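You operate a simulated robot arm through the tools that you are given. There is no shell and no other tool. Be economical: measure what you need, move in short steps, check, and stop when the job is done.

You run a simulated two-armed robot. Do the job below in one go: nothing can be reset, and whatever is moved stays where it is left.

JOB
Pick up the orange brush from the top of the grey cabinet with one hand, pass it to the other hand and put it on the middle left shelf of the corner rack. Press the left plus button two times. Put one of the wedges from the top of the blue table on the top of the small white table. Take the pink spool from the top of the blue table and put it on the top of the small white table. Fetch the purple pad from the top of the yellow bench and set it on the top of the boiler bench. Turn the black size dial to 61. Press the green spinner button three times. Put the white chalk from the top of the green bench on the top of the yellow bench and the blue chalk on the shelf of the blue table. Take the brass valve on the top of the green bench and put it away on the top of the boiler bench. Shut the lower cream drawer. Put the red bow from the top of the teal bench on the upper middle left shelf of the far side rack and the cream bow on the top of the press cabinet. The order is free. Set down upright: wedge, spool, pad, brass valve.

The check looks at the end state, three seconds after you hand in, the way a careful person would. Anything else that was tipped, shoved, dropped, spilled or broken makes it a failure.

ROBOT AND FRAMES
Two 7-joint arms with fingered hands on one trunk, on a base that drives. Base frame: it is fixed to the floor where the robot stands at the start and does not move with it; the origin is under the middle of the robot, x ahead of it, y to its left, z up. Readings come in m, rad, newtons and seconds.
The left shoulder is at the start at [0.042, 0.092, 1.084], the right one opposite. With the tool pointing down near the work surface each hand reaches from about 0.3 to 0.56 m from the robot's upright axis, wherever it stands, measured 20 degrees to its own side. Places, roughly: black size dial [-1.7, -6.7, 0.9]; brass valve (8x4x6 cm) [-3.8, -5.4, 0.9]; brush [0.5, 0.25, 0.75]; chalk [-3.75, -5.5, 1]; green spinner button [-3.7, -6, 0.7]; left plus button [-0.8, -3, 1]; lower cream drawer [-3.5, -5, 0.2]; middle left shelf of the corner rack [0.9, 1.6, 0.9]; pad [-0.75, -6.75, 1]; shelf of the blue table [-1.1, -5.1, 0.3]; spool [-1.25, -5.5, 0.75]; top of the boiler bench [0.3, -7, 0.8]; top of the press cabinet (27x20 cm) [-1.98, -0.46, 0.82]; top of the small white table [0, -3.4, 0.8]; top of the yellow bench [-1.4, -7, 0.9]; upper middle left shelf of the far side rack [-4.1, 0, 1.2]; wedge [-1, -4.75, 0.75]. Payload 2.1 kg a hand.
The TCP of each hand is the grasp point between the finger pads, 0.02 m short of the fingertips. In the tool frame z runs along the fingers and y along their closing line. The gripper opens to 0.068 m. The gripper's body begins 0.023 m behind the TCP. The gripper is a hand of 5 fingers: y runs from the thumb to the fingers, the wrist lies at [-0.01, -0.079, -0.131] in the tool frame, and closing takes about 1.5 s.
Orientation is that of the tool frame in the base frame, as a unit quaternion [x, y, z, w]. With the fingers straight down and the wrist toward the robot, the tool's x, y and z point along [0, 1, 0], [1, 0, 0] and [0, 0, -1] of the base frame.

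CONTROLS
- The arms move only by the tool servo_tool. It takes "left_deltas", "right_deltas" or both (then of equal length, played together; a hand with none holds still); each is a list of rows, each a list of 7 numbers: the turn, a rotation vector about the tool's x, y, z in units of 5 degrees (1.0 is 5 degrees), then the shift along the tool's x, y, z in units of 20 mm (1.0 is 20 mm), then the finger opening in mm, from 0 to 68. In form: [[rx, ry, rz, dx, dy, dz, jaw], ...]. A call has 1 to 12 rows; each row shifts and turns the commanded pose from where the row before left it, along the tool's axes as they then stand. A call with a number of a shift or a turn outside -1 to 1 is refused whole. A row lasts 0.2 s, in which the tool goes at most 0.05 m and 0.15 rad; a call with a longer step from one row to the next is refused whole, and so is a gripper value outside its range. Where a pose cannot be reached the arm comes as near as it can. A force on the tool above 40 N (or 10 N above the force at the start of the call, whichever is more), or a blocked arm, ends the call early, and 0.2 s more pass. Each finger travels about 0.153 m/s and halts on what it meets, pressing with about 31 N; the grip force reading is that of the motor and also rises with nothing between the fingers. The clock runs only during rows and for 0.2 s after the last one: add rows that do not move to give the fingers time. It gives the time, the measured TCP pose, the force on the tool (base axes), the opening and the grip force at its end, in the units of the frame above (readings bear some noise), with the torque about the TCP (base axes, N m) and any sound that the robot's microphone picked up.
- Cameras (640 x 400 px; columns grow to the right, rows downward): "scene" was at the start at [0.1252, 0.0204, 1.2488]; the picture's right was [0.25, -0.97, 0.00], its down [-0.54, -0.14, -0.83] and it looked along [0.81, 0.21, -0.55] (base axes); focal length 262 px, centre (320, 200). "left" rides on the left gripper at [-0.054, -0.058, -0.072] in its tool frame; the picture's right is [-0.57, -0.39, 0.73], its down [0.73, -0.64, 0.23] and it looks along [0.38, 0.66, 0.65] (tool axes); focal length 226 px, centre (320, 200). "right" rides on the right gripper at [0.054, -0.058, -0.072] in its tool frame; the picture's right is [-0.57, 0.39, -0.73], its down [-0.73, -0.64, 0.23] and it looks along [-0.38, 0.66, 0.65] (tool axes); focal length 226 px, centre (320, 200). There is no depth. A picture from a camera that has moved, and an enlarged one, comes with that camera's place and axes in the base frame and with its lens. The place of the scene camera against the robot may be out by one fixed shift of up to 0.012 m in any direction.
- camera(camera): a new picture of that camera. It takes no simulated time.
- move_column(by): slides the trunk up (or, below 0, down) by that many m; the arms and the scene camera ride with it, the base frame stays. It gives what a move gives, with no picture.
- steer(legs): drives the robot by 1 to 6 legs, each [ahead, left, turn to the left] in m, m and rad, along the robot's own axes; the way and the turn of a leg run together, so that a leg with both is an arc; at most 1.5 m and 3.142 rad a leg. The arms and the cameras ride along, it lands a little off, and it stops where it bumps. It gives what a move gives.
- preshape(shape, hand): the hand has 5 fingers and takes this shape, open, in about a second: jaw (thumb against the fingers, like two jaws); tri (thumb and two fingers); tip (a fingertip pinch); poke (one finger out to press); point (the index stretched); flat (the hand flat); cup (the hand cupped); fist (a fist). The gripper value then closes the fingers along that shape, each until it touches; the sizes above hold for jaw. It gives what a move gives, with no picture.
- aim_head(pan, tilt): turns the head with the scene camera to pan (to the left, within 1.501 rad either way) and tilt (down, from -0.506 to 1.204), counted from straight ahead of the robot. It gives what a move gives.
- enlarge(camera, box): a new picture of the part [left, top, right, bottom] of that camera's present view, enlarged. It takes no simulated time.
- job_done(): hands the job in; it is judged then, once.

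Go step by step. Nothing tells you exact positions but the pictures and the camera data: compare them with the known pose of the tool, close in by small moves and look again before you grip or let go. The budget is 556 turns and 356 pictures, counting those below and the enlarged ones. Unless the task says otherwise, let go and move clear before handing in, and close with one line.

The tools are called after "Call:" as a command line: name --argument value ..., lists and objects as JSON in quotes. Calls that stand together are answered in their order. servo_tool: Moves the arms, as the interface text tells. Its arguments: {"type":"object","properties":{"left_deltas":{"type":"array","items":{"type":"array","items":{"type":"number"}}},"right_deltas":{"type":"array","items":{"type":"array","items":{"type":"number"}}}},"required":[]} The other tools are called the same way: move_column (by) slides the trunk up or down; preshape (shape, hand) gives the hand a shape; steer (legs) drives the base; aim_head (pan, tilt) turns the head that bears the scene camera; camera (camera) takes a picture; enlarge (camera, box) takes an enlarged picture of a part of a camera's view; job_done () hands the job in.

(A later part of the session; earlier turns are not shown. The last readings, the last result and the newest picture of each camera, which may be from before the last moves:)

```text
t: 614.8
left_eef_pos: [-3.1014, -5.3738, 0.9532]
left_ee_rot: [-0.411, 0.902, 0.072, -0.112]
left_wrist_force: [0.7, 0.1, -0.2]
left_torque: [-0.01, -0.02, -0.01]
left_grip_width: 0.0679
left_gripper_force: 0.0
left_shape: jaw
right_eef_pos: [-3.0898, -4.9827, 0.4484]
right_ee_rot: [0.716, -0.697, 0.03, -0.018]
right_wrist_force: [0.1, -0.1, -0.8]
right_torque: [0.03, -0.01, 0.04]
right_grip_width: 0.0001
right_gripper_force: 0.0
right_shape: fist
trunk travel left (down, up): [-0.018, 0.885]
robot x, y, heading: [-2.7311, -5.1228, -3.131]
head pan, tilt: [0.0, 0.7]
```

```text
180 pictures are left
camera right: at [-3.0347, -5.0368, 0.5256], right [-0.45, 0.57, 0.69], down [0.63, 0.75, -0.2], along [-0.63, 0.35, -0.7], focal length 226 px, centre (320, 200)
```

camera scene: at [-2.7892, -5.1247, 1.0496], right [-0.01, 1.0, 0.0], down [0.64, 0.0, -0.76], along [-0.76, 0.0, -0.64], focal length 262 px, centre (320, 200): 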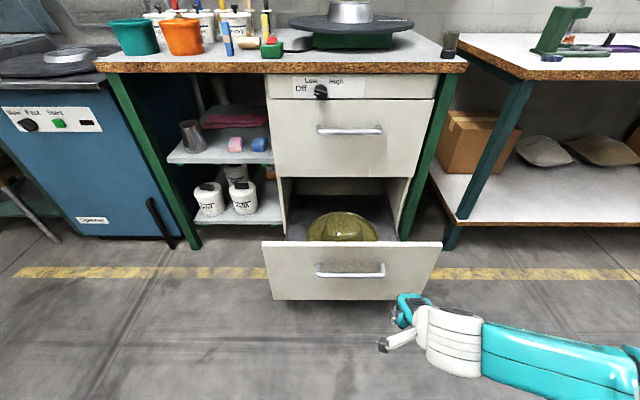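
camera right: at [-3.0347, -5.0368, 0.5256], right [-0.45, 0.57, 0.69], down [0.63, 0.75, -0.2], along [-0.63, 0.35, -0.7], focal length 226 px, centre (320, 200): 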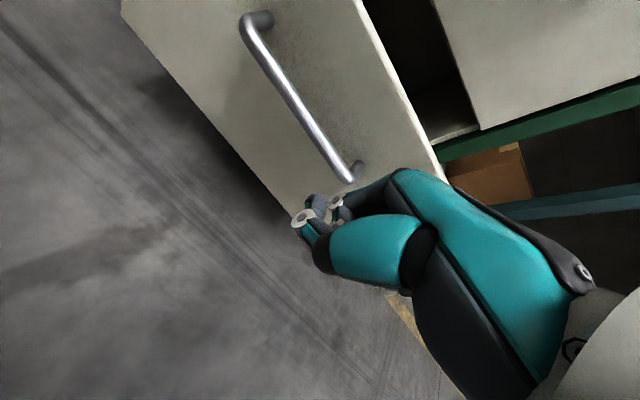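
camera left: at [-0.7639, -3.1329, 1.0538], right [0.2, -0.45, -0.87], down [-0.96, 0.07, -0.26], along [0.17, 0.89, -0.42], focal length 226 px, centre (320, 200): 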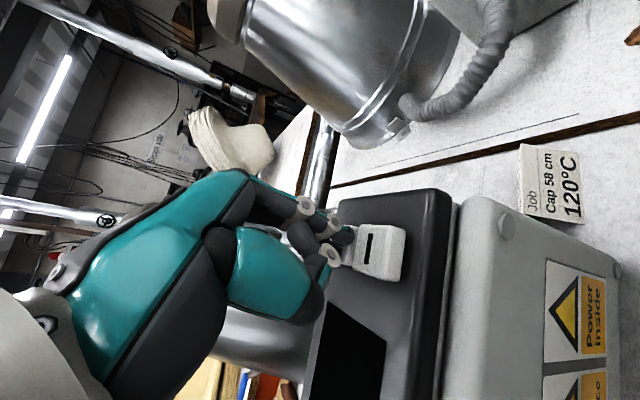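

Call:
servo_tool --right_deltas '[[0, 0, 0, 0, 0.5, 0, 0], [0, 0, 0, 0, 0.5, 0, 0], [0, 0, 0, 0, 0.5, 0, 0], [0, 0, 0, 0, 0.5, 0, 0], [0, 0, 0, 0, 0.5, 0, 0], [0, 0, 0, 0, 0.5, 0, 0], [0, 0, 0, 0, 0.5, 0, 0], [0, 0, 0, 0, 0.5, 0, 0], [0, 0, 0, 0, 0.5, 0, 0], [0, 0, 0, 0, 0.5, 0, 0]]'

Call:
camera --camera "scene"

```text
t: 617.0
left_eef_pos: [-3.1018, -5.3747, 0.9534]
left_ee_rot: [-0.411, 0.902, 0.071, -0.113]
left_wrist_force: [0.6, -0.5, 0.4]
left_torque: [0.0, 0.0, -0.01]
left_grip_width: 0.068
left_gripper_force: 0.0
left_shape: jaw
right_eef_pos: [-3.19, -4.9855, 0.4409]
right_ee_rot: [0.716, -0.697, 0.03, -0.019]
right_wrist_force: [-0.1, 1.0, 0.4]
right_torque: [0.04, -0.02, -0.02]
right_grip_width: 0.0
right_gripper_force: 0.0
right_shape: fist
trunk travel left (down, up): [-0.018, 0.885]
robot x, y, heading: [-2.7279, -5.122, -3.134]
head pan, tilt: [0.0, 0.7]
```

```text
179 pictures are left
camera scene: at [-2.9208, -5.1257, 0.926], right [-0.01, 1.0, 0.0], down [0.64, 0.0, -0.76], along [-0.76, 0.0, -0.64], focal length 262 px, centre (320, 200)
```

scene: 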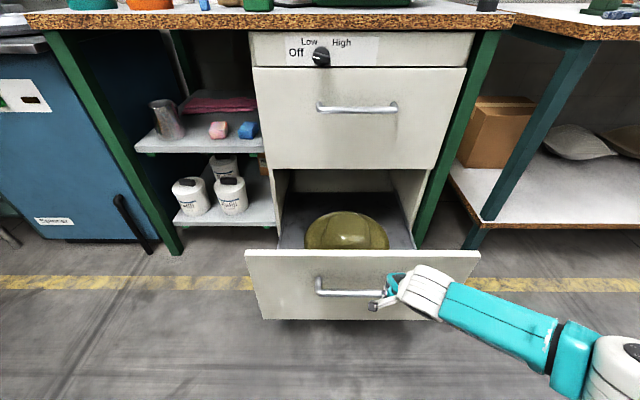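

Call:
steer --legs '[[0.15, 0, 0]]'

Call:
camera --camera "scene"

```text
t: 618.3
left_eef_pos: [-3.2521, -5.3735, 0.9532]
left_ee_rot: [-0.41, 0.902, 0.072, -0.112]
left_wrist_force: [1.1, -0.1, -0.3]
left_torque: [0.0, 0.0, -0.01]
left_grip_width: 0.0678
left_gripper_force: 0.1
left_shape: jaw
right_eef_pos: [-3.3408, -4.9855, 0.4402]
right_ee_rot: [0.716, -0.698, 0.029, -0.017]
right_wrist_force: [-0.2, 0.6, -0.2]
right_torque: [-0.01, 0.0, 0.01]
right_grip_width: 0.0634
right_gripper_force: 0.1
right_shape: fist
trunk travel left (down, up): [-0.018, 0.885]
robot x, y, heading: [-2.8739, -5.1209, -3.14]
head pan, tilt: [0.0, 0.7]
```

```text
178 pictures are left
camera scene: at [-3.0712, -5.1264, 0.926], right [-0.01, 1.0, 0.0], down [0.64, 0.0, -0.76], along [-0.76, 0.0, -0.64], focal length 262 px, centre (320, 200)
```

scene: 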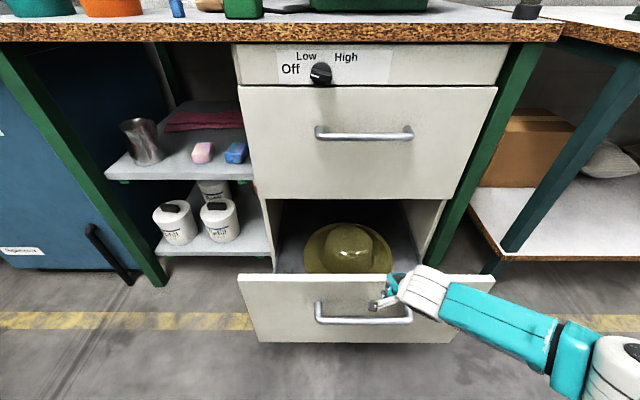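

The drawer slides. I keep pushing in steps.

Call:
steer --legs '[[0.1, 0, 0]]'

Call:
camera --camera "scene"

```text
t: 619.5
left_eef_pos: [-3.3515, -5.3744, 0.9535]
left_ee_rot: [-0.411, 0.902, 0.071, -0.112]
left_wrist_force: [0.2, -0.4, 0.7]
left_torque: [0.0, -0.03, -0.01]
left_grip_width: 0.0681
left_gripper_force: 0.0
left_shape: jaw
right_eef_pos: [-3.4379, -4.9872, 0.441]
right_ee_rot: [0.716, -0.697, 0.03, -0.018]
right_wrist_force: [0.2, -0.5, -0.2]
right_torque: [-0.01, -0.02, -0.01]
right_grip_width: 0.0635
right_gripper_force: 0.1
right_shape: fist
trunk travel left (down, up): [-0.018, 0.885]
robot x, y, heading: [-2.9728, -5.1222, -3.136]
head pan, tilt: [0.0, 0.7]
```

```text
177 pictures are left
camera scene: at [-3.1691, -5.1269, 0.926], right [-0.01, 1.0, 0.0], down [0.64, 0.0, -0.76], along [-0.76, 0.0, -0.64], focal length 262 px, centre (320, 200)
```

scene: 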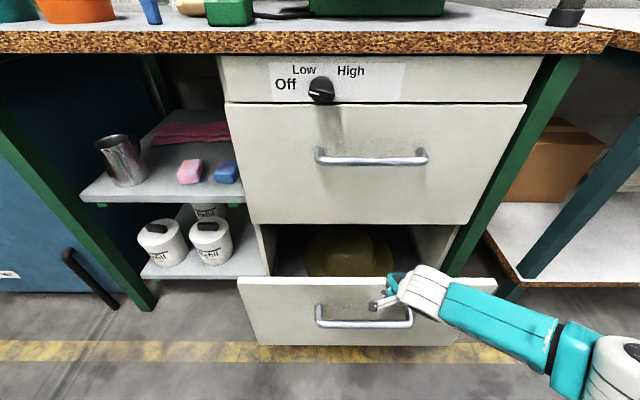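

Call:
servo_tool --right_deltas '[[0, 0, 0, 0, 0.5, 0, 0], [0, 0, 0, 0, 0.5, 0, 0], [0, 0, 0, 0, 0.5, 0, 0], [0, 0, 0, 0, 0.5, 0, 0], [0, 0, 0, 0, 0.5, 0, 0], [0, 0, 0, 0, 0.5, 0, 0], [0, 0, 0, 0, 0.5, 0, 0], [0, 0, 0, 0, 0.5, 0, 0]]' --left_deltas '[[0, 0, 0, -0.4, -0.45, -0.16, 68], [0, 0, 0, -0.4, -0.45, -0.16, 68], [0, 0, 0, -0.4, -0.45, -0.16, 68], [0, 0, 0, -0.4, -0.45, -0.16, 68], [0, 0, 0, -0.4, -0.45, -0.16, 68], [0, 0, 0, -0.4, -0.45, -0.16, 68], [0, 0, 0, -0.4, -0.45, -0.16, 68], [0, 0, 0, -0.4, -0.45, -0.16, 68]]'

Call:
camera --camera "scene"

```text
t: 621.3
left_eef_pos: [-3.2532, -5.3789, 0.9553]
left_ee_rot: [-0.408, 0.903, 0.073, -0.113]
left_wrist_force: [0.1, 0.4, 0.1]
left_torque: [0.0, 0.02, -0.01]
left_grip_width: 0.068
left_gripper_force: 0.0
left_shape: jaw
left hand out of reach, approached as far as the arm can: row 8
right_eef_pos: [-3.5083, -4.9881, 0.4386]
right_ee_rot: [0.716, -0.698, 0.029, -0.016]
right_wrist_force: [-1.5, 7.6, 25.7]
right_torque: [0.15, 0.33, -0.06]
right_grip_width: 0.0633
right_gripper_force: 0.1
right_shape: fist
right hand out of reach, approached as far as the arm can: row 8
trunk travel left (down, up): [-0.018, 0.885]
robot x, y, heading: [-2.9747, -5.121, -3.135]
head pan, tilt: [0.0, 0.7]
```

```text
176 pictures are left
camera scene: at [-3.1675, -5.1269, 0.9266], right [-0.01, 1.0, 0.0], down [0.64, 0.0, -0.77], along [-0.77, 0.0, -0.64], focal length 262 px, centre (320, 200)
```

scene: 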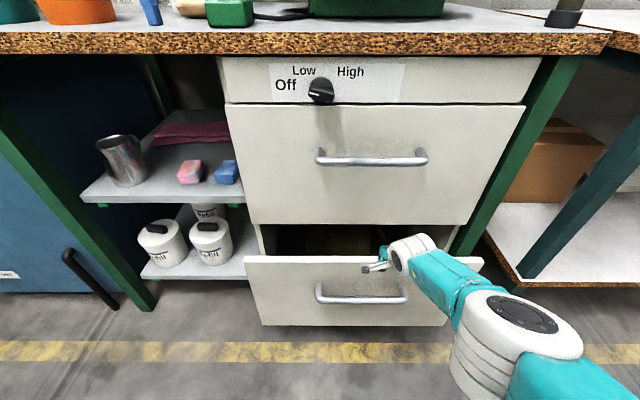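

Call:
camera --camera "right"

```text
175 pictures are left
camera right: at [-3.4533, -5.0413, 0.5155], right [-0.45, 0.57, 0.69], down [0.63, 0.75, -0.2], along [-0.63, 0.35, -0.69], focal length 226 px, centre (320, 200)
```

right: 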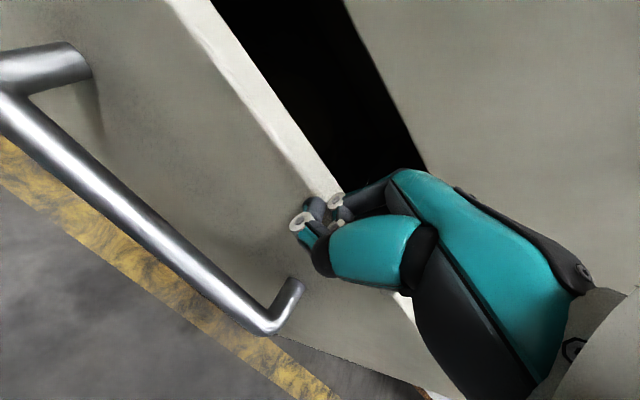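

The fist rides on the panel's top edge. I back off, reach lower, and push again.

Call:
steer --legs '[[-0.12, 0, 0]]'

Call:
servo_tool --right_deltas '[[0, 0, 0, 0, 0, 0.8, 0], [0, 0, 0, 0, 0, 0.8, 0], [0, 0, 0, 0, 0, 0.8, 0], [0, 0, 0, 0, 0, 0.8, 0], [0, 0, 0, 0, 0, 0.8, 0], [0, 0, 0, 0, 0, 0, 0]]'

Call:
camera --camera "right"

Call:
camera --camera "scene"

```text
t: 622.5
left_eef_pos: [-3.1322, -5.379, 0.9552]
left_ee_rot: [-0.41, 0.902, 0.072, -0.114]
left_wrist_force: [-1.4, 0.7, -0.5]
left_torque: [0.0, 0.0, -0.01]
left_grip_width: 0.0674
left_gripper_force: 0.0
left_shape: jaw
right_eef_pos: [-3.3884, -4.9888, 0.4375]
right_ee_rot: [0.717, -0.696, 0.028, -0.017]
right_wrist_force: [0.8, 11.1, 32.2]
right_torque: [0.13, 0.32, -0.03]
right_grip_width: 0.0636
right_gripper_force: 0.1
right_shape: fist
trunk travel left (down, up): [-0.018, 0.885]
robot x, y, heading: [-2.8543, -5.1235, -3.133]
head pan, tilt: [0.0, 0.7]
```

```text
t: 622.8
left_eef_pos: [-3.1332, -5.3787, 0.9543]
left_ee_rot: [-0.409, 0.902, 0.072, -0.114]
left_wrist_force: [0.4, 1.0, 0.2]
left_torque: [-0.03, 0.01, 0.0]
left_grip_width: 0.0676
left_gripper_force: 0.2
left_shape: jaw
right_eef_pos: [-3.3897, -4.9884, 0.4369]
right_ee_rot: [0.716, -0.698, 0.021, -0.007]
right_wrist_force: [-1.4, 1.1, 24.0]
right_torque: [0.15, 0.29, 0.05]
right_grip_width: 0.0634
right_gripper_force: 0.0
right_shape: fist
right hand out of reach, approached as far as the arm can: row 1
trunk travel left (down, up): [-0.018, 0.885]
robot x, y, heading: [-2.8549, -5.1194, -3.135]
head pan, tilt: [0.0, 0.7]
stopped in row 1 (right hand): the force on the tool passed its limit at 64 N (the readings are from after the stop); the commanded pose is now the measured one
```

```text
174 pictures are left
camera right: at [-3.3327, -5.0409, 0.5139], right [-0.43, 0.57, 0.7], down [0.63, 0.75, -0.22], along [-0.65, 0.35, -0.68], focal length 226 px, centre (320, 200)
```

right: 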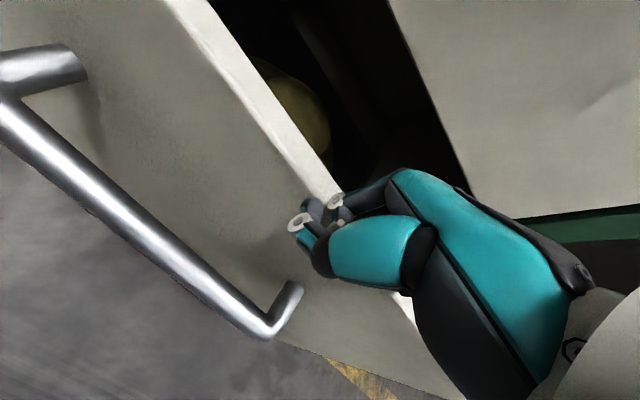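

```text
173 pictures are left
camera scene: at [-3.0474, -5.1267, 0.9263], right [-0.01, 1.0, 0.0], down [0.64, 0.0, -0.77], along [-0.77, 0.0, -0.64], focal length 262 px, centre (320, 200)
```

scene: 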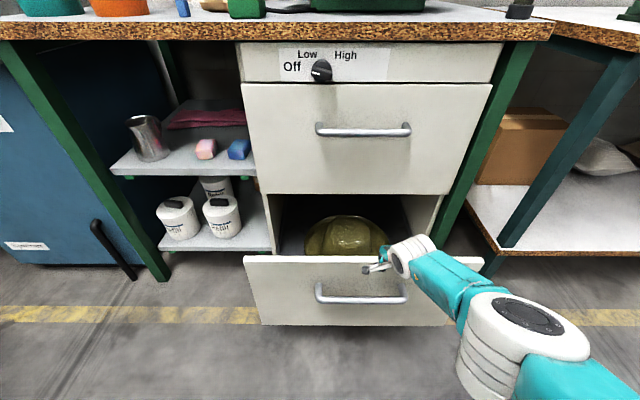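

The fist had hooked over the panel. I lift out, back off, and come down in front of the panel.

Call:
move_column --by 0.1

Call:
steer --legs '[[-0.15, 0, 0]]'

Call:
servo_tool --right_deltas '[[0, 0, 0, 0, 0, 0.8, 0], [0, 0, 0, 0, 0, 0.8, 0], [0, 0, 0, 0, 0, 0.8, 0], [0, 0, 0, 0, 0, 0.8, 0], [0, 0, 0, 0, 0, 0.8, 0], [0, 0, 0, 0, 0, 0.8, 0], [0, 0, 0, 0, 0, 0, 0]]'

Call:
camera --camera "scene"

Call:
camera --camera "right"

```text
t: 624.1
left_eef_pos: [-3.1346, -5.3787, 1.0538]
left_ee_rot: [-0.409, 0.903, 0.072, -0.112]
left_wrist_force: [-0.5, -0.6, 0.1]
left_torque: [-0.02, 0.01, 0.01]
left_grip_width: 0.0681
left_gripper_force: 0.1
left_shape: jaw
right_eef_pos: [-3.3971, -4.9885, 0.5756]
right_ee_rot: [0.717, -0.697, -0.006, 0.019]
right_wrist_force: [-0.3, -0.3, -0.6]
right_torque: [0.01, 0.0, 0.0]
right_grip_width: 0.0633
right_gripper_force: 0.0
right_shape: fist
trunk travel left (down, up): [-0.118, 0.785]
robot x, y, heading: [-2.8524, -5.1229, -3.134]
head pan, tilt: [0.0, 0.7]
```

```text
t: 625.5
left_eef_pos: [-2.9785, -5.3775, 1.053]
left_ee_rot: [-0.409, 0.903, 0.071, -0.112]
left_wrist_force: [1.2, 0.4, -0.2]
left_torque: [0.0, 0.0, -0.01]
left_grip_width: 0.0681
left_gripper_force: 0.0
left_shape: jaw
right_eef_pos: [-3.2422, -4.9857, 0.5751]
right_ee_rot: [0.716, -0.698, -0.006, 0.02]
right_wrist_force: [0.0, 0.3, 0.8]
right_torque: [-0.01, 0.04, 0.0]
right_grip_width: 0.0635
right_gripper_force: 0.0
right_shape: fist
trunk travel left (down, up): [-0.118, 0.785]
robot x, y, heading: [-2.7007, -5.1201, -3.137]
head pan, tilt: [0.0, 0.7]
```

```text
t: 627.1
left_eef_pos: [-2.9793, -5.3767, 1.0538]
left_ee_rot: [-0.409, 0.903, 0.072, -0.112]
left_wrist_force: [0.1, -0.1, 0.6]
left_torque: [0.0, -0.01, 0.02]
left_grip_width: 0.0676
left_gripper_force: 0.0
left_shape: jaw
right_eef_pos: [-3.2329, -4.99, 0.5541]
right_ee_rot: [0.716, -0.698, -0.006, 0.021]
right_wrist_force: [0.8, -0.2, -0.2]
right_torque: [-0.03, 0.0, 0.01]
right_grip_width: 0.0633
right_gripper_force: 0.2
right_shape: fist
right hand out of reach, approached as far as the arm can: row 1, 2, 3, 4, 5, 6
trunk travel left (down, up): [-0.118, 0.785]
robot x, y, heading: [-2.701, -5.1233, -3.14]
head pan, tilt: [0.0, 0.7]
```

```text
172 pictures are left
camera scene: at [-2.8667, -5.1251, 1.0291], right [-0.01, 1.0, 0.0], down [0.64, 0.0, -0.76], along [-0.76, 0.0, -0.64], focal length 262 px, centre (320, 200)
```

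scene: 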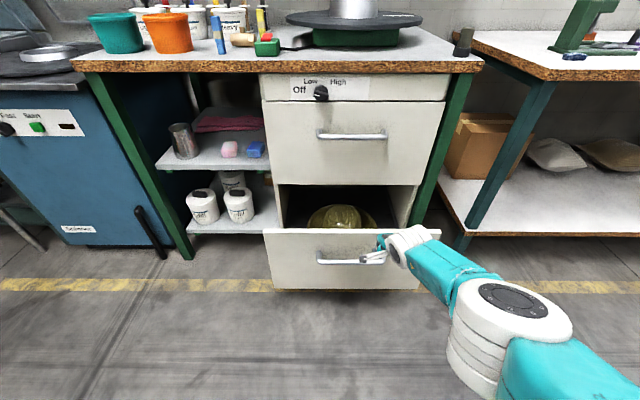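

```text
171 pictures are left
camera right: at [-3.1697, -5.0425, 0.6262], right [-0.38, 0.57, 0.73], down [0.61, 0.74, -0.27], along [-0.7, 0.35, -0.63], focal length 226 px, centre (320, 200)
```

right: 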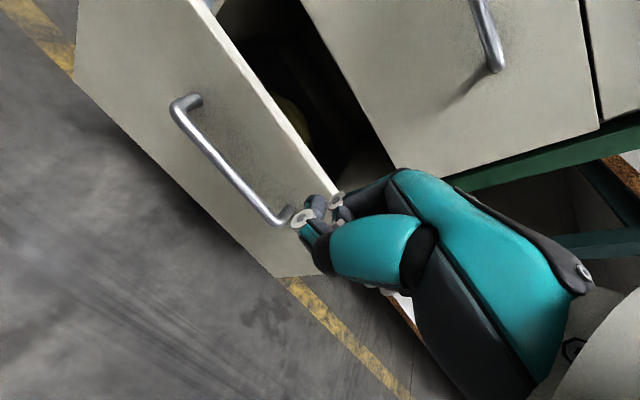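

The arm's vertical limit stops me. I test whether it can reach lower further out to the right.

Call:
servo_tool --right_deltas '[[0, 0, 0, -1, -1, -0.5, 0], [0, 0, 0, -1, -1, 0, 0], [0, 0, 0, -1, -1, 0, 0], [0, 0, 0, -1, 0, 0, 0], [0, 0, 0, -1, 0, 0, 0], [0, 0, 0, -1, 0, 0, 0], [0, 0, 0, 0, 0, 1, 0], [0, 0, 0, 0, 0, 1, 0], [0, 0, 0, 0, 0, 1, 0], [0, 0, 0, 0, 0, 1, 0], [0, 0, 0, 0, 0, 1, 0], [0, 0, 0, 0, 0, 1, 0]]'

```text
t: 629.7
left_eef_pos: [-2.9798, -5.378, 1.0535]
left_ee_rot: [-0.409, 0.903, 0.072, -0.112]
left_wrist_force: [0.2, -0.2, -0.8]
left_torque: [0.0, -0.01, 0.0]
left_grip_width: 0.0678
left_gripper_force: 0.2
left_shape: jaw
right_eef_pos: [-3.1458, -4.8826, 0.4677]
right_ee_rot: [0.716, -0.698, -0.007, 0.02]
right_wrist_force: [-0.1, 0.7, -0.1]
right_torque: [0.06, 0.0, 0.03]
right_grip_width: 0.0633
right_gripper_force: 0.2
right_shape: fist
right hand out of reach, approached as far as the arm can: row 9, 10, 11, 12
trunk travel left (down, up): [-0.118, 0.785]
robot x, y, heading: [-2.7037, -5.1211, -3.139]
head pan, tilt: [0.0, 0.7]
```

Out to the right it reaches lower. I lower the trunk fully, shift left, and push again.

Call:
move_column --by -0.11

Call:
steer --legs '[[0.1, 0.06, 0]]'

Call:
camera --camera "right"

Call:
camera --camera "scene"

```text
t: 631.2
left_eef_pos: [-2.9807, -5.378, 0.9444]
left_ee_rot: [-0.408, 0.903, 0.072, -0.113]
left_wrist_force: [0.2, -0.7, -0.3]
left_torque: [-0.02, 0.02, 0.0]
left_grip_width: 0.0681
left_gripper_force: 0.1
left_shape: jaw
right_eef_pos: [-3.1463, -4.8821, 0.3589]
right_ee_rot: [0.716, -0.697, -0.005, 0.02]
right_wrist_force: [-0.3, -0.8, -0.8]
right_torque: [-0.02, 0.02, -0.02]
right_grip_width: 0.0632
right_gripper_force: 0.0
right_shape: fist
trunk travel left (down, up): [-0.008, 0.895]
robot x, y, heading: [-2.6995, -5.1243, -3.14]
head pan, tilt: [0.0, 0.7]
```

```text
t: 632.4
left_eef_pos: [-3.0793, -5.4402, 0.9431]
left_ee_rot: [-0.409, 0.903, 0.071, -0.113]
left_wrist_force: [1.4, 0.4, 0.2]
left_torque: [0.05, 0.0, -0.01]
left_grip_width: 0.068
left_gripper_force: 0.0
left_shape: jaw
right_eef_pos: [-3.2473, -4.9442, 0.359]
right_ee_rot: [0.717, -0.697, -0.007, 0.019]
right_wrist_force: [-0.6, -0.5, -1.2]
right_torque: [0.01, 0.03, -0.01]
right_grip_width: 0.0633
right_gripper_force: 0.0
right_shape: fist
trunk travel left (down, up): [-0.008, 0.895]
robot x, y, heading: [-2.8012, -5.1809, -3.135]
head pan, tilt: [0.0, 0.7]
```

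```text
170 pictures are left
camera right: at [-3.1843, -4.9963, 0.4301], right [-0.38, 0.57, 0.73], down [0.61, 0.75, -0.27], along [-0.7, 0.35, -0.63], focal length 226 px, centre (320, 200)
```

right: 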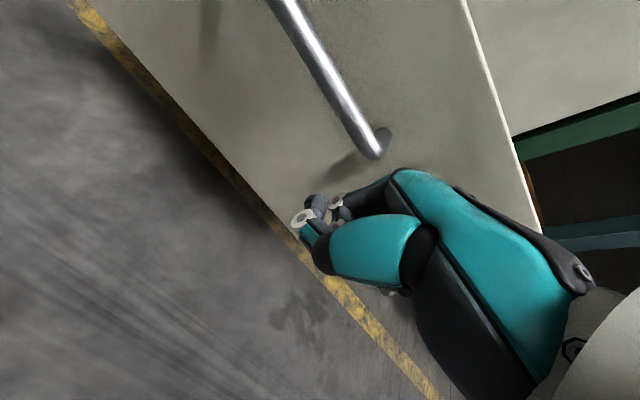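

```text
169 pictures are left
camera scene: at [-2.9974, -5.1867, 0.9156], right [-0.01, 1.0, 0.0], down [0.64, 0.01, -0.76], along [-0.76, -0.01, -0.64], focal length 262 px, centre (320, 200)
```

scene: 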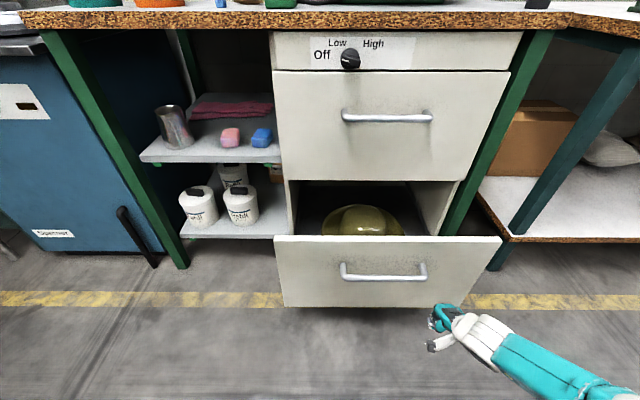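

Call:
steer --legs '[[0.15, 0, 0]]'

Call:
camera --camera "scene"

```text
t: 633.8
left_eef_pos: [-3.2271, -5.4405, 0.9442]
left_ee_rot: [-0.408, 0.903, 0.072, -0.113]
left_wrist_force: [0.3, 0.6, -0.2]
left_torque: [-0.02, 0.01, 0.04]
left_grip_width: 0.068
left_gripper_force: 0.1
left_shape: jaw
right_eef_pos: [-3.3942, -4.9448, 0.3593]
right_ee_rot: [0.717, -0.697, -0.006, 0.02]
right_wrist_force: [-0.3, 0.1, 0.0]
right_torque: [-0.02, 0.0, -0.01]
right_grip_width: 0.0632
right_gripper_force: 0.1
right_shape: fist
trunk travel left (down, up): [-0.008, 0.895]
robot x, y, heading: [-2.9478, -5.185, -3.135]
head pan, tilt: [0.0, 0.7]
```

```text
168 pictures are left
camera scene: at [-3.1449, -5.1877, 0.9156], right [-0.01, 1.0, 0.0], down [0.64, 0.0, -0.76], along [-0.76, -0.01, -0.64], focal length 262 px, centre (320, 200)
```

scene: 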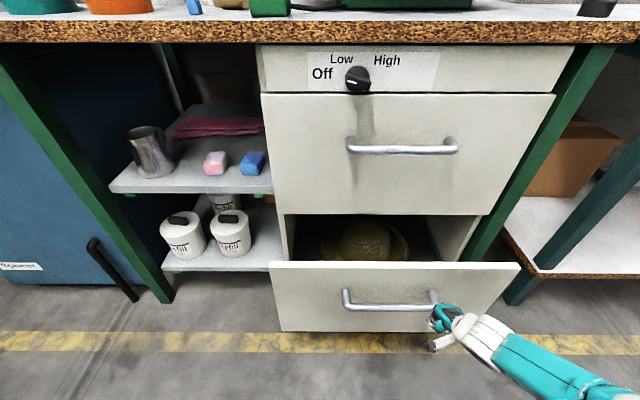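

Call:
steer --legs '[[0.12, 0, 0]]'

Call:
camera --camera "scene"

```text
t: 635.0
left_eef_pos: [-3.3457, -5.4408, 0.9434]
left_ee_rot: [-0.409, 0.903, 0.072, -0.113]
left_wrist_force: [-0.2, 0.1, -0.1]
left_torque: [-0.02, -0.02, 0.01]
left_grip_width: 0.068
left_gripper_force: 0.0
left_shape: jaw
right_eef_pos: [-3.5115, -4.9464, 0.3585]
right_ee_rot: [0.717, -0.697, -0.005, 0.019]
right_wrist_force: [0.5, 0.9, -0.9]
right_torque: [-0.02, -0.02, 0.0]
right_grip_width: 0.0634
right_gripper_force: 0.1
right_shape: fist
trunk travel left (down, up): [-0.008, 0.895]
robot x, y, heading: [-3.066, -5.1852, -3.136]
head pan, tilt: [0.0, 0.7]
```

```text
167 pictures are left
camera scene: at [-3.2621, -5.1883, 0.9156], right [-0.01, 1.0, 0.0], down [0.64, 0.0, -0.76], along [-0.76, 0.0, -0.64], focal length 262 px, centre (320, 200)
```

scene: 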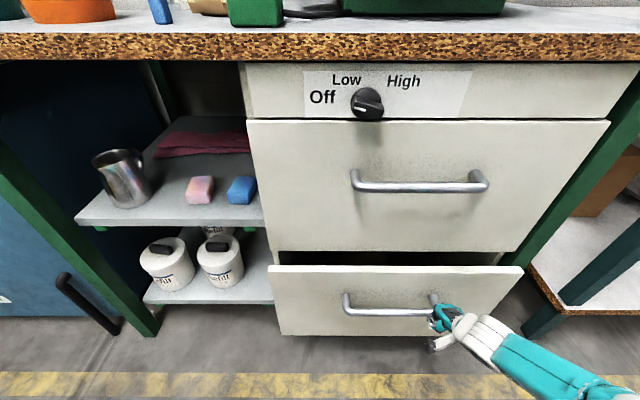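

Almost shut; the last few centimetres I push with the arm.

Call:
servo_tool --right_deltas '[[0, 0, 0, 0, 0.5, 0, 0], [0, 0, 0, 0, 0.5, 0, 0], [0, 0, 0, 0, 0.5, 0, 0], [0, 0, 0, 0, 0.5, 0, 0], [0, 0, 0, 0, 0.5, 0, 0], [0, 0, 0, 0, 0, 0, 0]]'

Call:
camera --camera "scene"

```text
t: 636.4
left_eef_pos: [-3.3449, -5.4407, 0.9441]
left_ee_rot: [-0.409, 0.903, 0.071, -0.113]
left_wrist_force: [-0.3, -0.6, -0.3]
left_torque: [0.02, -0.01, 0.02]
left_grip_width: 0.0679
left_gripper_force: 0.0
left_shape: jaw
right_eef_pos: [-3.5311, -4.9482, 0.3487]
right_ee_rot: [0.711, -0.703, -0.003, 0.017]
right_wrist_force: [-0.1, 0.3, 0.3]
right_torque: [0.02, 0.02, 0.0]
right_grip_width: 0.0633
right_gripper_force: 0.3
right_shape: fist
right hand out of reach, approached as far as the arm can: row 3, 4, 5
trunk travel left (down, up): [-0.008, 0.895]
robot x, y, heading: [-3.0675, -5.1852, -3.133]
head pan, tilt: [0.0, 0.7]
```

```text
166 pictures are left
camera scene: at [-3.2621, -5.1883, 0.9156], right [-0.01, 1.0, 0.0], down [0.64, 0.0, -0.76], along [-0.76, 0.0, -0.64], focal length 262 px, centre (320, 200)
```

scene: 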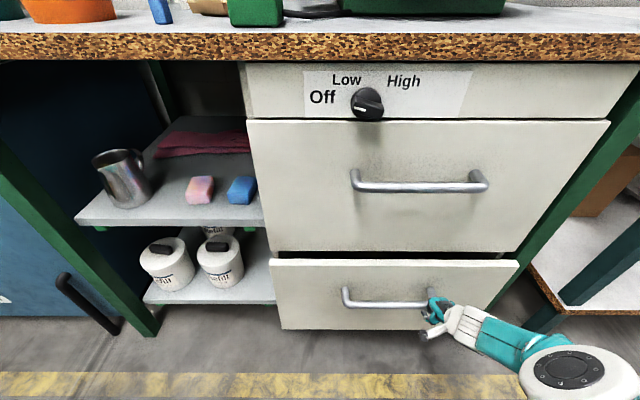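

Call:
steer --legs '[[0.04, 0, 0]]'

Call:
camera --camera "scene"

```text
t: 637.4
left_eef_pos: [-3.3832, -5.4417, 0.9448]
left_ee_rot: [-0.407, 0.903, 0.072, -0.115]
left_wrist_force: [-0.2, -0.6, 0.2]
left_torque: [0.0, -0.01, -0.02]
left_grip_width: 0.068
left_gripper_force: 0.1
left_shape: jaw
right_eef_pos: [-3.5671, -4.9476, 0.3466]
right_ee_rot: [0.711, -0.703, -0.002, 0.016]
right_wrist_force: [21.4, -4.3, 21.1]
right_torque: [0.13, 0.41, -0.01]
right_grip_width: 0.0633
right_gripper_force: 0.0
right_shape: fist
trunk travel left (down, up): [-0.008, 0.895]
robot x, y, heading: [-3.1047, -5.1891, -3.142]
head pan, tilt: [0.0, 0.7]
stopped in leg 1: the force on the tool passed its limit at 46 N (the readings are from after the stop); the commanded pose is now the measured one
```

```text
165 pictures are left
camera scene: at [-3.3004, -5.1889, 0.9162], right [0.0, 1.0, 0.0], down [0.64, 0.0, -0.77], along [-0.77, 0.0, -0.64], focal length 262 px, centre (320, 200)
```

scene: 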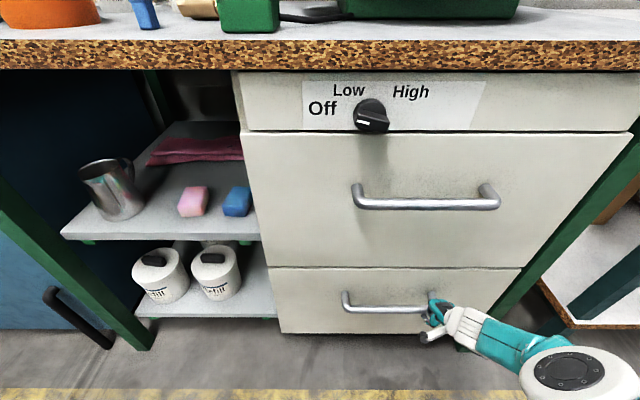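

Flush and firm: the drawer is shut. I back off and raise up.

Call:
steer --legs '[[-0.15, 0, 0]]'

Call:
move_column --by 0.38

Call:
servo_tool --right_deltas '[[0, 0, 0, 0, -0.3, -1, 0], [0, 0, 0, 0, -0.3, -1, 0], [0, 0, 0, 0, -0.3, -1, 0], [0, 0, 0, 0, -0.3, -1, 0], [0, 0, 0, 0, -0.3, -1, 0], [0, 0, 0, 0, -0.3, -1, 0], [0, 0, 0, 0, -0.3, -1, 0], [0, 0, 0, 0, -0.3, -1, 0], [0, 0, 0, 0, -0.3, -1, 0], [0, 0, 0, 0, 0, -1, 0], [0, 0, 0, 0, 0, -1, 0], [0, 0, 0, 0, 0, -1, 0]]'

Call:
preshape --hand "right" --shape "poke"

Call:
camera --camera "scene"

```text
t: 638.8
left_eef_pos: [-3.2361, -5.4395, 0.9432]
left_ee_rot: [-0.407, 0.904, 0.071, -0.113]
left_wrist_force: [-0.1, 0.5, 0.6]
left_torque: [0.02, 0.02, 0.0]
left_grip_width: 0.0679
left_gripper_force: 0.1
left_shape: jaw
right_eef_pos: [-3.4194, -4.9469, 0.345]
right_ee_rot: [0.711, -0.703, 0.0, 0.014]
right_wrist_force: [-1.0, 0.4, 0.0]
right_torque: [0.01, -0.02, -0.03]
right_grip_width: 0.0635
right_gripper_force: 0.1
right_shape: fist
trunk travel left (down, up): [-0.008, 0.895]
robot x, y, heading: [-2.9537, -5.1863, -3.141]
head pan, tilt: [0.0, 0.7]
```

```text
t: 642.5
left_eef_pos: [-3.2367, -5.4389, 1.3237]
left_ee_rot: [-0.406, 0.904, 0.072, -0.113]
left_wrist_force: [0.4, 0.5, -0.3]
left_torque: [0.03, 0.01, 0.03]
left_grip_width: 0.0677
left_gripper_force: 0.1
left_shape: jaw
right_eef_pos: [-3.4559, -4.9464, 0.8356]
right_ee_rot: [0.705, -0.696, -0.088, 0.102]
right_wrist_force: [-0.1, -0.9, -0.4]
right_torque: [0.0, 0.03, 0.03]
right_grip_width: 0.0633
right_gripper_force: 0.2
right_shape: fist
trunk travel left (down, up): [-0.388, 0.515]
robot x, y, heading: [-2.9554, -5.1859, -3.143]
head pan, tilt: [0.0, 0.7]
```

```text
t: 645.0
left_eef_pos: [-3.2364, -5.4412, 1.323]
left_ee_rot: [-0.407, 0.904, 0.072, -0.112]
left_wrist_force: [-0.6, 0.9, 0.3]
left_torque: [0.0, 0.0, -0.02]
left_grip_width: 0.0679
left_gripper_force: 0.0
left_shape: jaw
right_eef_pos: [-3.4402, -4.944, 0.8937]
right_ee_rot: [0.706, -0.695, -0.09, 0.101]
right_wrist_force: [1.2, 0.7, 0.2]
right_torque: [-0.04, -0.02, 0.0]
right_grip_width: 0.0634
right_gripper_force: 0.1
right_shape: fist
right hand out of reach, approached as far as the arm can: row 1, 2, 3, 4, 5, 6, 7, 8, 9
trunk travel left (down, up): [-0.388, 0.515]
robot x, y, heading: [-2.9588, -5.1836, -3.138]
head pan, tilt: [0.0, 0.7]
```

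```text
t: 646.0
left_eef_pos: [-3.2359, -5.4404, 1.324]
left_ee_rot: [-0.407, 0.904, 0.071, -0.113]
left_wrist_force: [-0.5, 1.3, -0.3]
left_torque: [0.0, 0.0, 0.03]
left_grip_width: 0.0677
left_gripper_force: 0.1
left_shape: jaw
right_eef_pos: [-3.4411, -4.9435, 0.8935]
right_ee_rot: [0.706, -0.696, -0.089, 0.102]
right_wrist_force: [-0.2, -0.1, -0.1]
right_torque: [-0.01, -0.01, 0.0]
right_grip_width: 0.0
right_gripper_force: 0.0
right_shape: poke
trunk travel left (down, up): [-0.388, 0.515]
robot x, y, heading: [-2.9545, -5.185, -3.135]
head pan, tilt: [0.0, 0.7]
```

```text
164 pictures are left
camera scene: at [-3.0724, -5.1872, 1.3028], right [0.0, 1.0, 0.0], down [0.64, 0.0, -0.76], along [-0.76, 0.0, -0.64], focal length 262 px, centre (320, 200)
```

scene: 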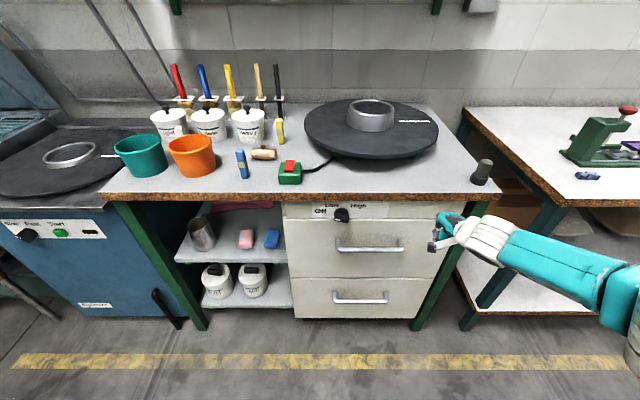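

Call:
enlarge --camera "scene" --box '[100, 60, 300, 200]'

Call:
camera --camera "left"

```text
2.86 times, centred on (200, 130) of scene
camera zoom: at [-3.0724, -5.1872, 1.3028], right [0.0, 1.0, 0.0], down [0.64, 0.0, -0.76], along [-0.76, 0.0, -0.64], focal length 748 px, centre (663, 400)
```

zoom: 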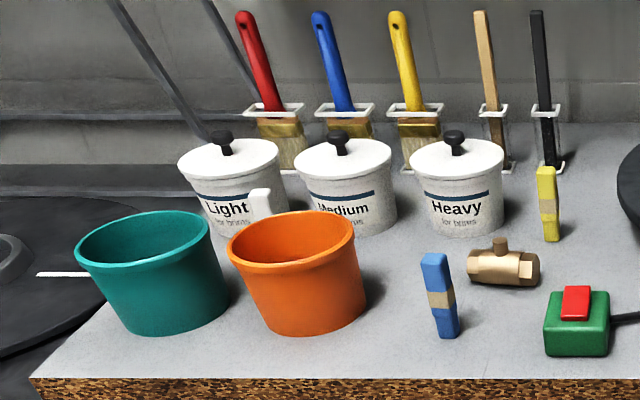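

```text
162 pictures are left
camera left: at [-3.1416, -5.4418, 1.3713], right [0.45, 0.2, -0.87], down [-0.07, -0.96, -0.26], along [-0.89, 0.18, -0.42], focal length 226 px, centre (320, 200)
```

left: 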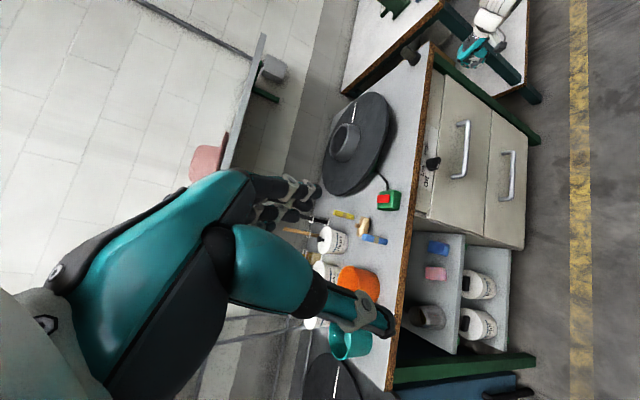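

I found the white chalk standing between the orange pot and the "Light" pot. First the spinner: its green Start button is at about [−3.63, −6.0, 0.70]. I strafe over and pitch the poking hand forward.

Call:
steer --legs '[[0, 0.5, 0], [0, 0.45, 0]]'

Call:
servo_tool --right_deltas '[[-1, 0, 0, 0, -0.5, 0, 0], [-1, 0, 0, 0, -0.5, 0, 0], [-1, 0, 0, 0, -0.5, 0, 0], [-1, 0, 0, 0, 0, 0, 0], [-1, 0, 0, 0, 0, 0, 0], [-1, 0, 0, 0, 0, 0, 0], [-1, 0, 0, 0, 0, 0, 0], [-1, 0, 0, 0, 0, 0, 0], [-1, 0, 0, 0, 0, 0, 0], [-1, 0, 0, 0, 0, 0, 0], [-1, 0, 0, 0, 0, 0, 0], [-1, 0, 0, 0, 0, 0, 0]]'

Call:
camera --camera "scene"

Call:
camera --camera "right"

```text
t: 651.2
left_eef_pos: [-3.2324, -6.3871, 1.3241]
left_ee_rot: [-0.406, 0.904, 0.071, -0.113]
left_wrist_force: [0.0, -0.5, 0.0]
left_torque: [0.0, 0.02, -0.02]
left_grip_width: 0.0681
left_gripper_force: 0.1
left_shape: jaw
right_eef_pos: [-3.4378, -5.8907, 0.8929]
right_ee_rot: [0.706, -0.696, -0.089, 0.101]
right_wrist_force: [-0.3, -0.4, -0.9]
right_torque: [-0.02, 0.01, 0.01]
right_grip_width: 0.0
right_gripper_force: 0.0
right_shape: poke
trunk travel left (down, up): [-0.388, 0.515]
robot x, y, heading: [-2.9494, -6.1285, -3.145]
head pan, tilt: [0.0, 0.7]
```

```text
t: 653.8
left_eef_pos: [-3.2332, -6.3864, 1.3238]
left_ee_rot: [-0.407, 0.904, 0.071, -0.112]
left_wrist_force: [-0.1, 0.4, 0.3]
left_torque: [-0.01, 0.01, 0.02]
left_grip_width: 0.068
left_gripper_force: 0.0
left_shape: jaw
right_eef_pos: [-3.4052, -5.8917, 0.8865]
right_ee_rot: [0.559, -0.557, -0.426, 0.442]
right_wrist_force: [-0.4, -0.1, -0.4]
right_torque: [0.0, 0.01, 0.01]
right_grip_width: 0.0001
right_gripper_force: 0.1
right_shape: poke
right hand out of reach, approached as far as the arm can: row 12
trunk travel left (down, up): [-0.388, 0.515]
robot x, y, heading: [-2.9486, -6.1298, -3.14]
head pan, tilt: [0.0, 0.7]
```

```text
161 pictures are left
camera scene: at [-3.0684, -6.1342, 1.3028], right [0.0, 1.0, 0.0], down [0.64, 0.0, -0.76], along [-0.76, 0.0, -0.64], focal length 262 px, centre (320, 200)
```

scene: 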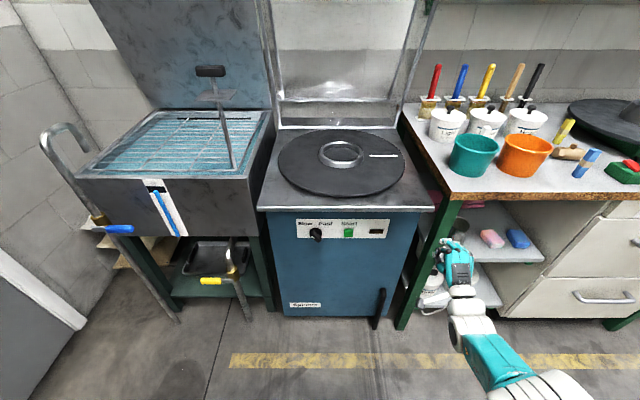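

```text
160 pictures are left
camera right: at [-3.3208, -5.9469, 0.8496], right [0.6, 0.59, 0.55], down [-0.08, 0.72, -0.69], along [-0.8, 0.37, 0.48], focal length 226 px, centre (320, 200)
```

right: 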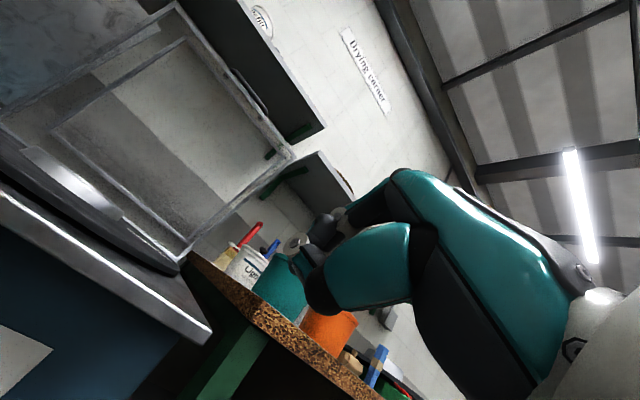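

The hand points forward. I lower the trunk and bring the fingertip in front of the green Start button.

Call:
steer --legs '[[-0.1, 0, 0]]'

Call:
move_column --by -0.3

Call:
servo_tool --right_deltas '[[0, 0, 0, 0.75, 0.78, 0.3, 0], [0, 0, 0, 0.75, 0.78, 0.3, 0], [0, 0, 0, 0.75, 0.78, 0.3, 0], [0, 0, 0, 0.75, 0.78, 0.3, 0], [0, 0, 0, 0.75, 0.78, 0.3, 0], [0, 0, 0, 0.75, 0.78, 0.3, 0], [0, 0, 0, 0.75, 0.78, 0.3, 0], [0, 0, 0, 0.75, 0.78, 0.3, 0], [0, 0, 0, 0.75, 0.78, 0.3, 0], [0, 0, 0, 0.75, 0.78, 0.3, 0], [0, 0, 0, 0, 0, 0, 0]]'

Call:
camera --camera "scene"

Call:
camera --camera "right"

```text
t: 654.9
left_eef_pos: [-3.1343, -6.3865, 1.3242]
left_ee_rot: [-0.406, 0.904, 0.072, -0.112]
left_wrist_force: [0.3, -0.7, -0.2]
left_torque: [0.0, -0.02, -0.02]
left_grip_width: 0.068
left_gripper_force: 0.0
left_shape: jaw
right_eef_pos: [-3.3071, -5.8906, 0.8866]
right_ee_rot: [0.56, -0.558, -0.425, 0.441]
right_wrist_force: [0.2, -0.1, -1.0]
right_torque: [0.06, -0.01, -0.02]
right_grip_width: 0.0001
right_gripper_force: 0.1
right_shape: poke
trunk travel left (down, up): [-0.388, 0.515]
robot x, y, heading: [-2.8551, -6.1299, -3.137]
head pan, tilt: [0.0, 0.7]
```

```text
t: 657.9
left_eef_pos: [-3.1351, -6.3868, 1.0247]
left_ee_rot: [-0.406, 0.904, 0.072, -0.113]
left_wrist_force: [-0.9, -0.1, -0.2]
left_torque: [0.0, -0.03, 0.02]
left_grip_width: 0.068
left_gripper_force: 0.1
left_shape: jaw
right_eef_pos: [-3.308, -5.8916, 0.5862]
right_ee_rot: [0.56, -0.558, -0.426, 0.441]
right_wrist_force: [0.4, -0.1, 0.1]
right_torque: [0.0, -0.04, -0.01]
right_grip_width: 0.0001
right_gripper_force: 0.1
right_shape: poke
trunk travel left (down, up): [-0.088, 0.815]
robot x, y, heading: [-2.8558, -6.1297, -3.141]
head pan, tilt: [0.0, 0.7]
```

```text
t: 660.3
left_eef_pos: [-3.1349, -6.3875, 1.0241]
left_ee_rot: [-0.406, 0.904, 0.072, -0.112]
left_wrist_force: [-0.8, 0.4, -0.4]
left_torque: [0.0, 0.0, 0.01]
left_grip_width: 0.0679
left_gripper_force: 0.0
left_shape: jaw
right_eef_pos: [-3.4208, -5.9116, 0.699]
right_ee_rot: [0.561, -0.558, -0.423, 0.442]
right_wrist_force: [-0.7, -0.1, -0.9]
right_torque: [0.01, 0.03, 0.01]
right_grip_width: 0.0
right_gripper_force: 0.1
right_shape: poke
right hand out of reach, approached as far as the arm can: row 1, 2, 3, 4, 5, 6, 7, 8, 9, 10
trunk travel left (down, up): [-0.088, 0.815]
robot x, y, heading: [-2.8583, -6.1311, -3.14]
head pan, tilt: [0.0, 0.7]
```

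```text
159 pictures are left
camera scene: at [-3.0282, -6.134, 0.9983], right [0.0, 1.0, 0.0], down [0.64, 0.0, -0.76], along [-0.76, 0.0, -0.64], focal length 262 px, centre (320, 200)
```

scene: 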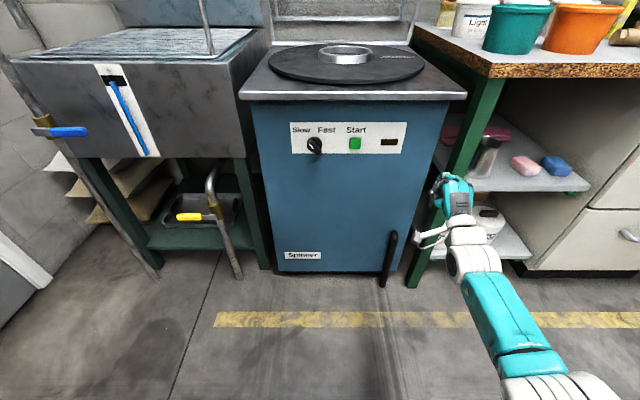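

```text
158 pictures are left
camera right: at [-3.3339, -5.9666, 0.6623], right [0.6, 0.59, 0.55], down [-0.08, 0.72, -0.69], along [-0.8, 0.37, 0.47], focal length 226 px, centre (320, 200)
```

right: 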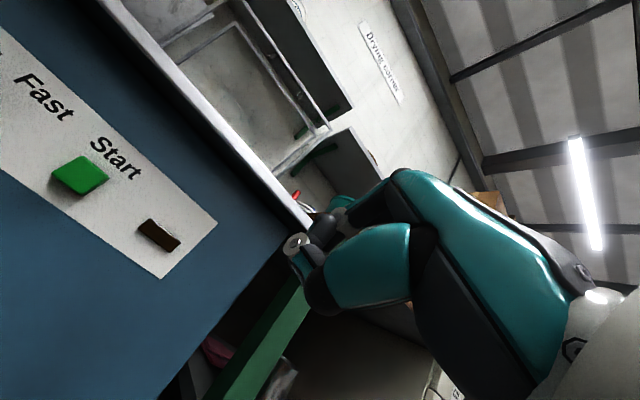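

Triangulated: Start button at [−3.65, −6.04, 0.66]. I strafe left 13 cm and approach.

Call:
steer --legs '[[0, 0.13, 0], [0.1, 0, 0]]'

Call:
camera --camera "right"

Call:
enlarge --camera "scene" --box '[300, 80, 460, 260]'

```text
t: 662.4
left_eef_pos: [-3.2339, -6.5176, 1.0238]
left_ee_rot: [-0.406, 0.904, 0.072, -0.112]
left_wrist_force: [0.0, -0.1, -0.7]
left_torque: [0.01, 0.02, 0.02]
left_grip_width: 0.0679
left_gripper_force: 0.1
left_shape: jaw
right_eef_pos: [-3.5178, -6.0434, 0.6995]
right_ee_rot: [0.561, -0.557, -0.424, 0.442]
right_wrist_force: [-0.5, -0.8, 0.4]
right_torque: [0.0, 0.0, 0.02]
right_grip_width: 0.0
right_gripper_force: 0.0
right_shape: poke
trunk travel left (down, up): [-0.088, 0.815]
robot x, y, heading: [-2.9548, -6.2626, -3.137]
head pan, tilt: [0.0, 0.7]
```

```text
157 pictures are left
camera right: at [-3.4327, -6.0976, 0.6621], right [0.6, 0.59, 0.55], down [-0.08, 0.72, -0.69], along [-0.8, 0.37, 0.47], focal length 226 px, centre (320, 200)
```

right: 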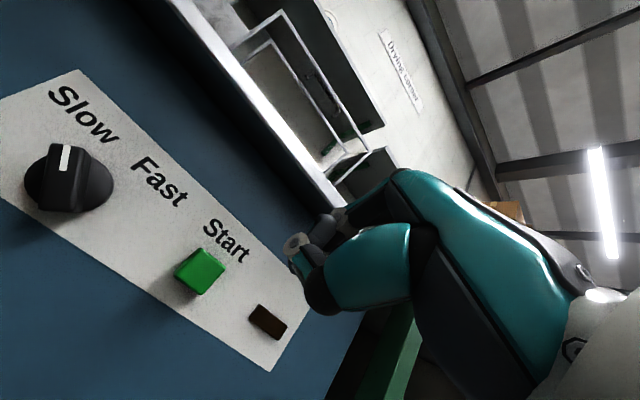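

```text
2.22 times, centred on (380, 170) of scene
camera zoom: at [-3.1273, -6.2655, 0.9984], right [0.0, 1.0, 0.0], down [0.64, 0.0, -0.76], along [-0.76, 0.0, -0.64], focal length 582 px, centre (187, 267)
```

zoom: 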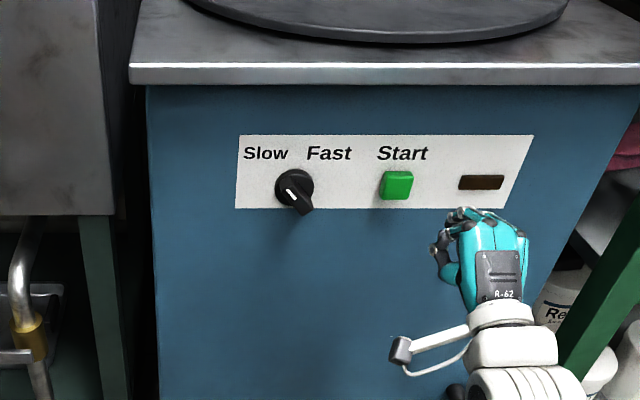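

Call:
servo_tool --right_deltas '[[0, 0, 0, 0, -0.5, -0.5, 0], [0, 0, 0, 0, -0.5, -0.5, 0], [0, 0, 0, 0, -0.5, -0.5, 0], [0, 0, 0, 0, -0.6, -0.5, 0], [0, 0, 0, 0, 0, 0, 0]]'

Call:
steer --legs '[[0.11, 0, 0]]'

Call:
camera --camera "right"

```text
t: 663.6
left_eef_pos: [-3.2341, -6.5177, 1.0245]
left_ee_rot: [-0.406, 0.904, 0.072, -0.113]
left_wrist_force: [-0.2, 0.2, 0.1]
left_torque: [0.0, 0.0, -0.01]
left_grip_width: 0.0683
left_gripper_force: 0.1
left_shape: jaw
right_eef_pos: [-3.4707, -6.0352, 0.6679]
right_ee_rot: [0.562, -0.557, -0.421, 0.443]
right_wrist_force: [0.1, -1.2, -0.3]
right_torque: [0.0, 0.0, 0.0]
right_grip_width: 0.0001
right_gripper_force: 0.1
right_shape: poke
right hand out of reach, approached as far as the arm can: row 2, 3
trunk travel left (down, up): [-0.088, 0.815]
robot x, y, heading: [-2.9477, -6.2625, -3.141]
head pan, tilt: [0.0, 0.7]
```

```text
t: 664.8
left_eef_pos: [-3.345, -6.5193, 1.024]
left_ee_rot: [-0.406, 0.904, 0.072, -0.113]
left_wrist_force: [0.3, 0.6, 0.3]
left_torque: [-0.04, 0.0, 0.01]
left_grip_width: 0.0681
left_gripper_force: 0.0
left_shape: jaw
right_eef_pos: [-3.5816, -6.0358, 0.6668]
right_ee_rot: [0.562, -0.557, -0.422, 0.443]
right_wrist_force: [0.0, -0.2, -0.5]
right_torque: [0.01, 0.0, 0.02]
right_grip_width: 0.0
right_gripper_force: 0.1
right_shape: poke
trunk travel left (down, up): [-0.088, 0.815]
robot x, y, heading: [-3.0635, -6.2633, -3.136]
head pan, tilt: [0.0, 0.7]
```

```text
155 pictures are left
camera right: at [-3.4965, -6.0897, 0.6308], right [0.59, 0.59, 0.55], down [-0.08, 0.72, -0.69], along [-0.8, 0.37, 0.47], focal length 226 px, centre (320, 200)
```

right: 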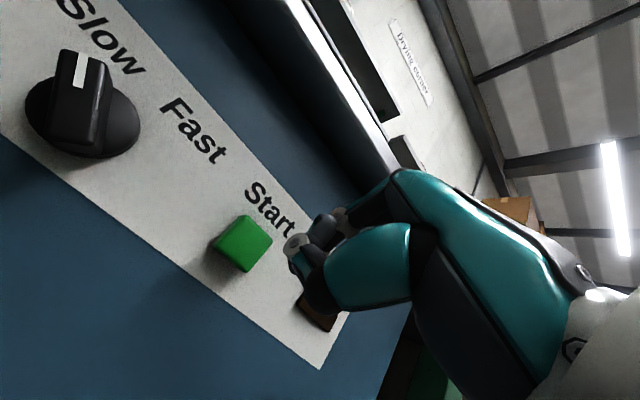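

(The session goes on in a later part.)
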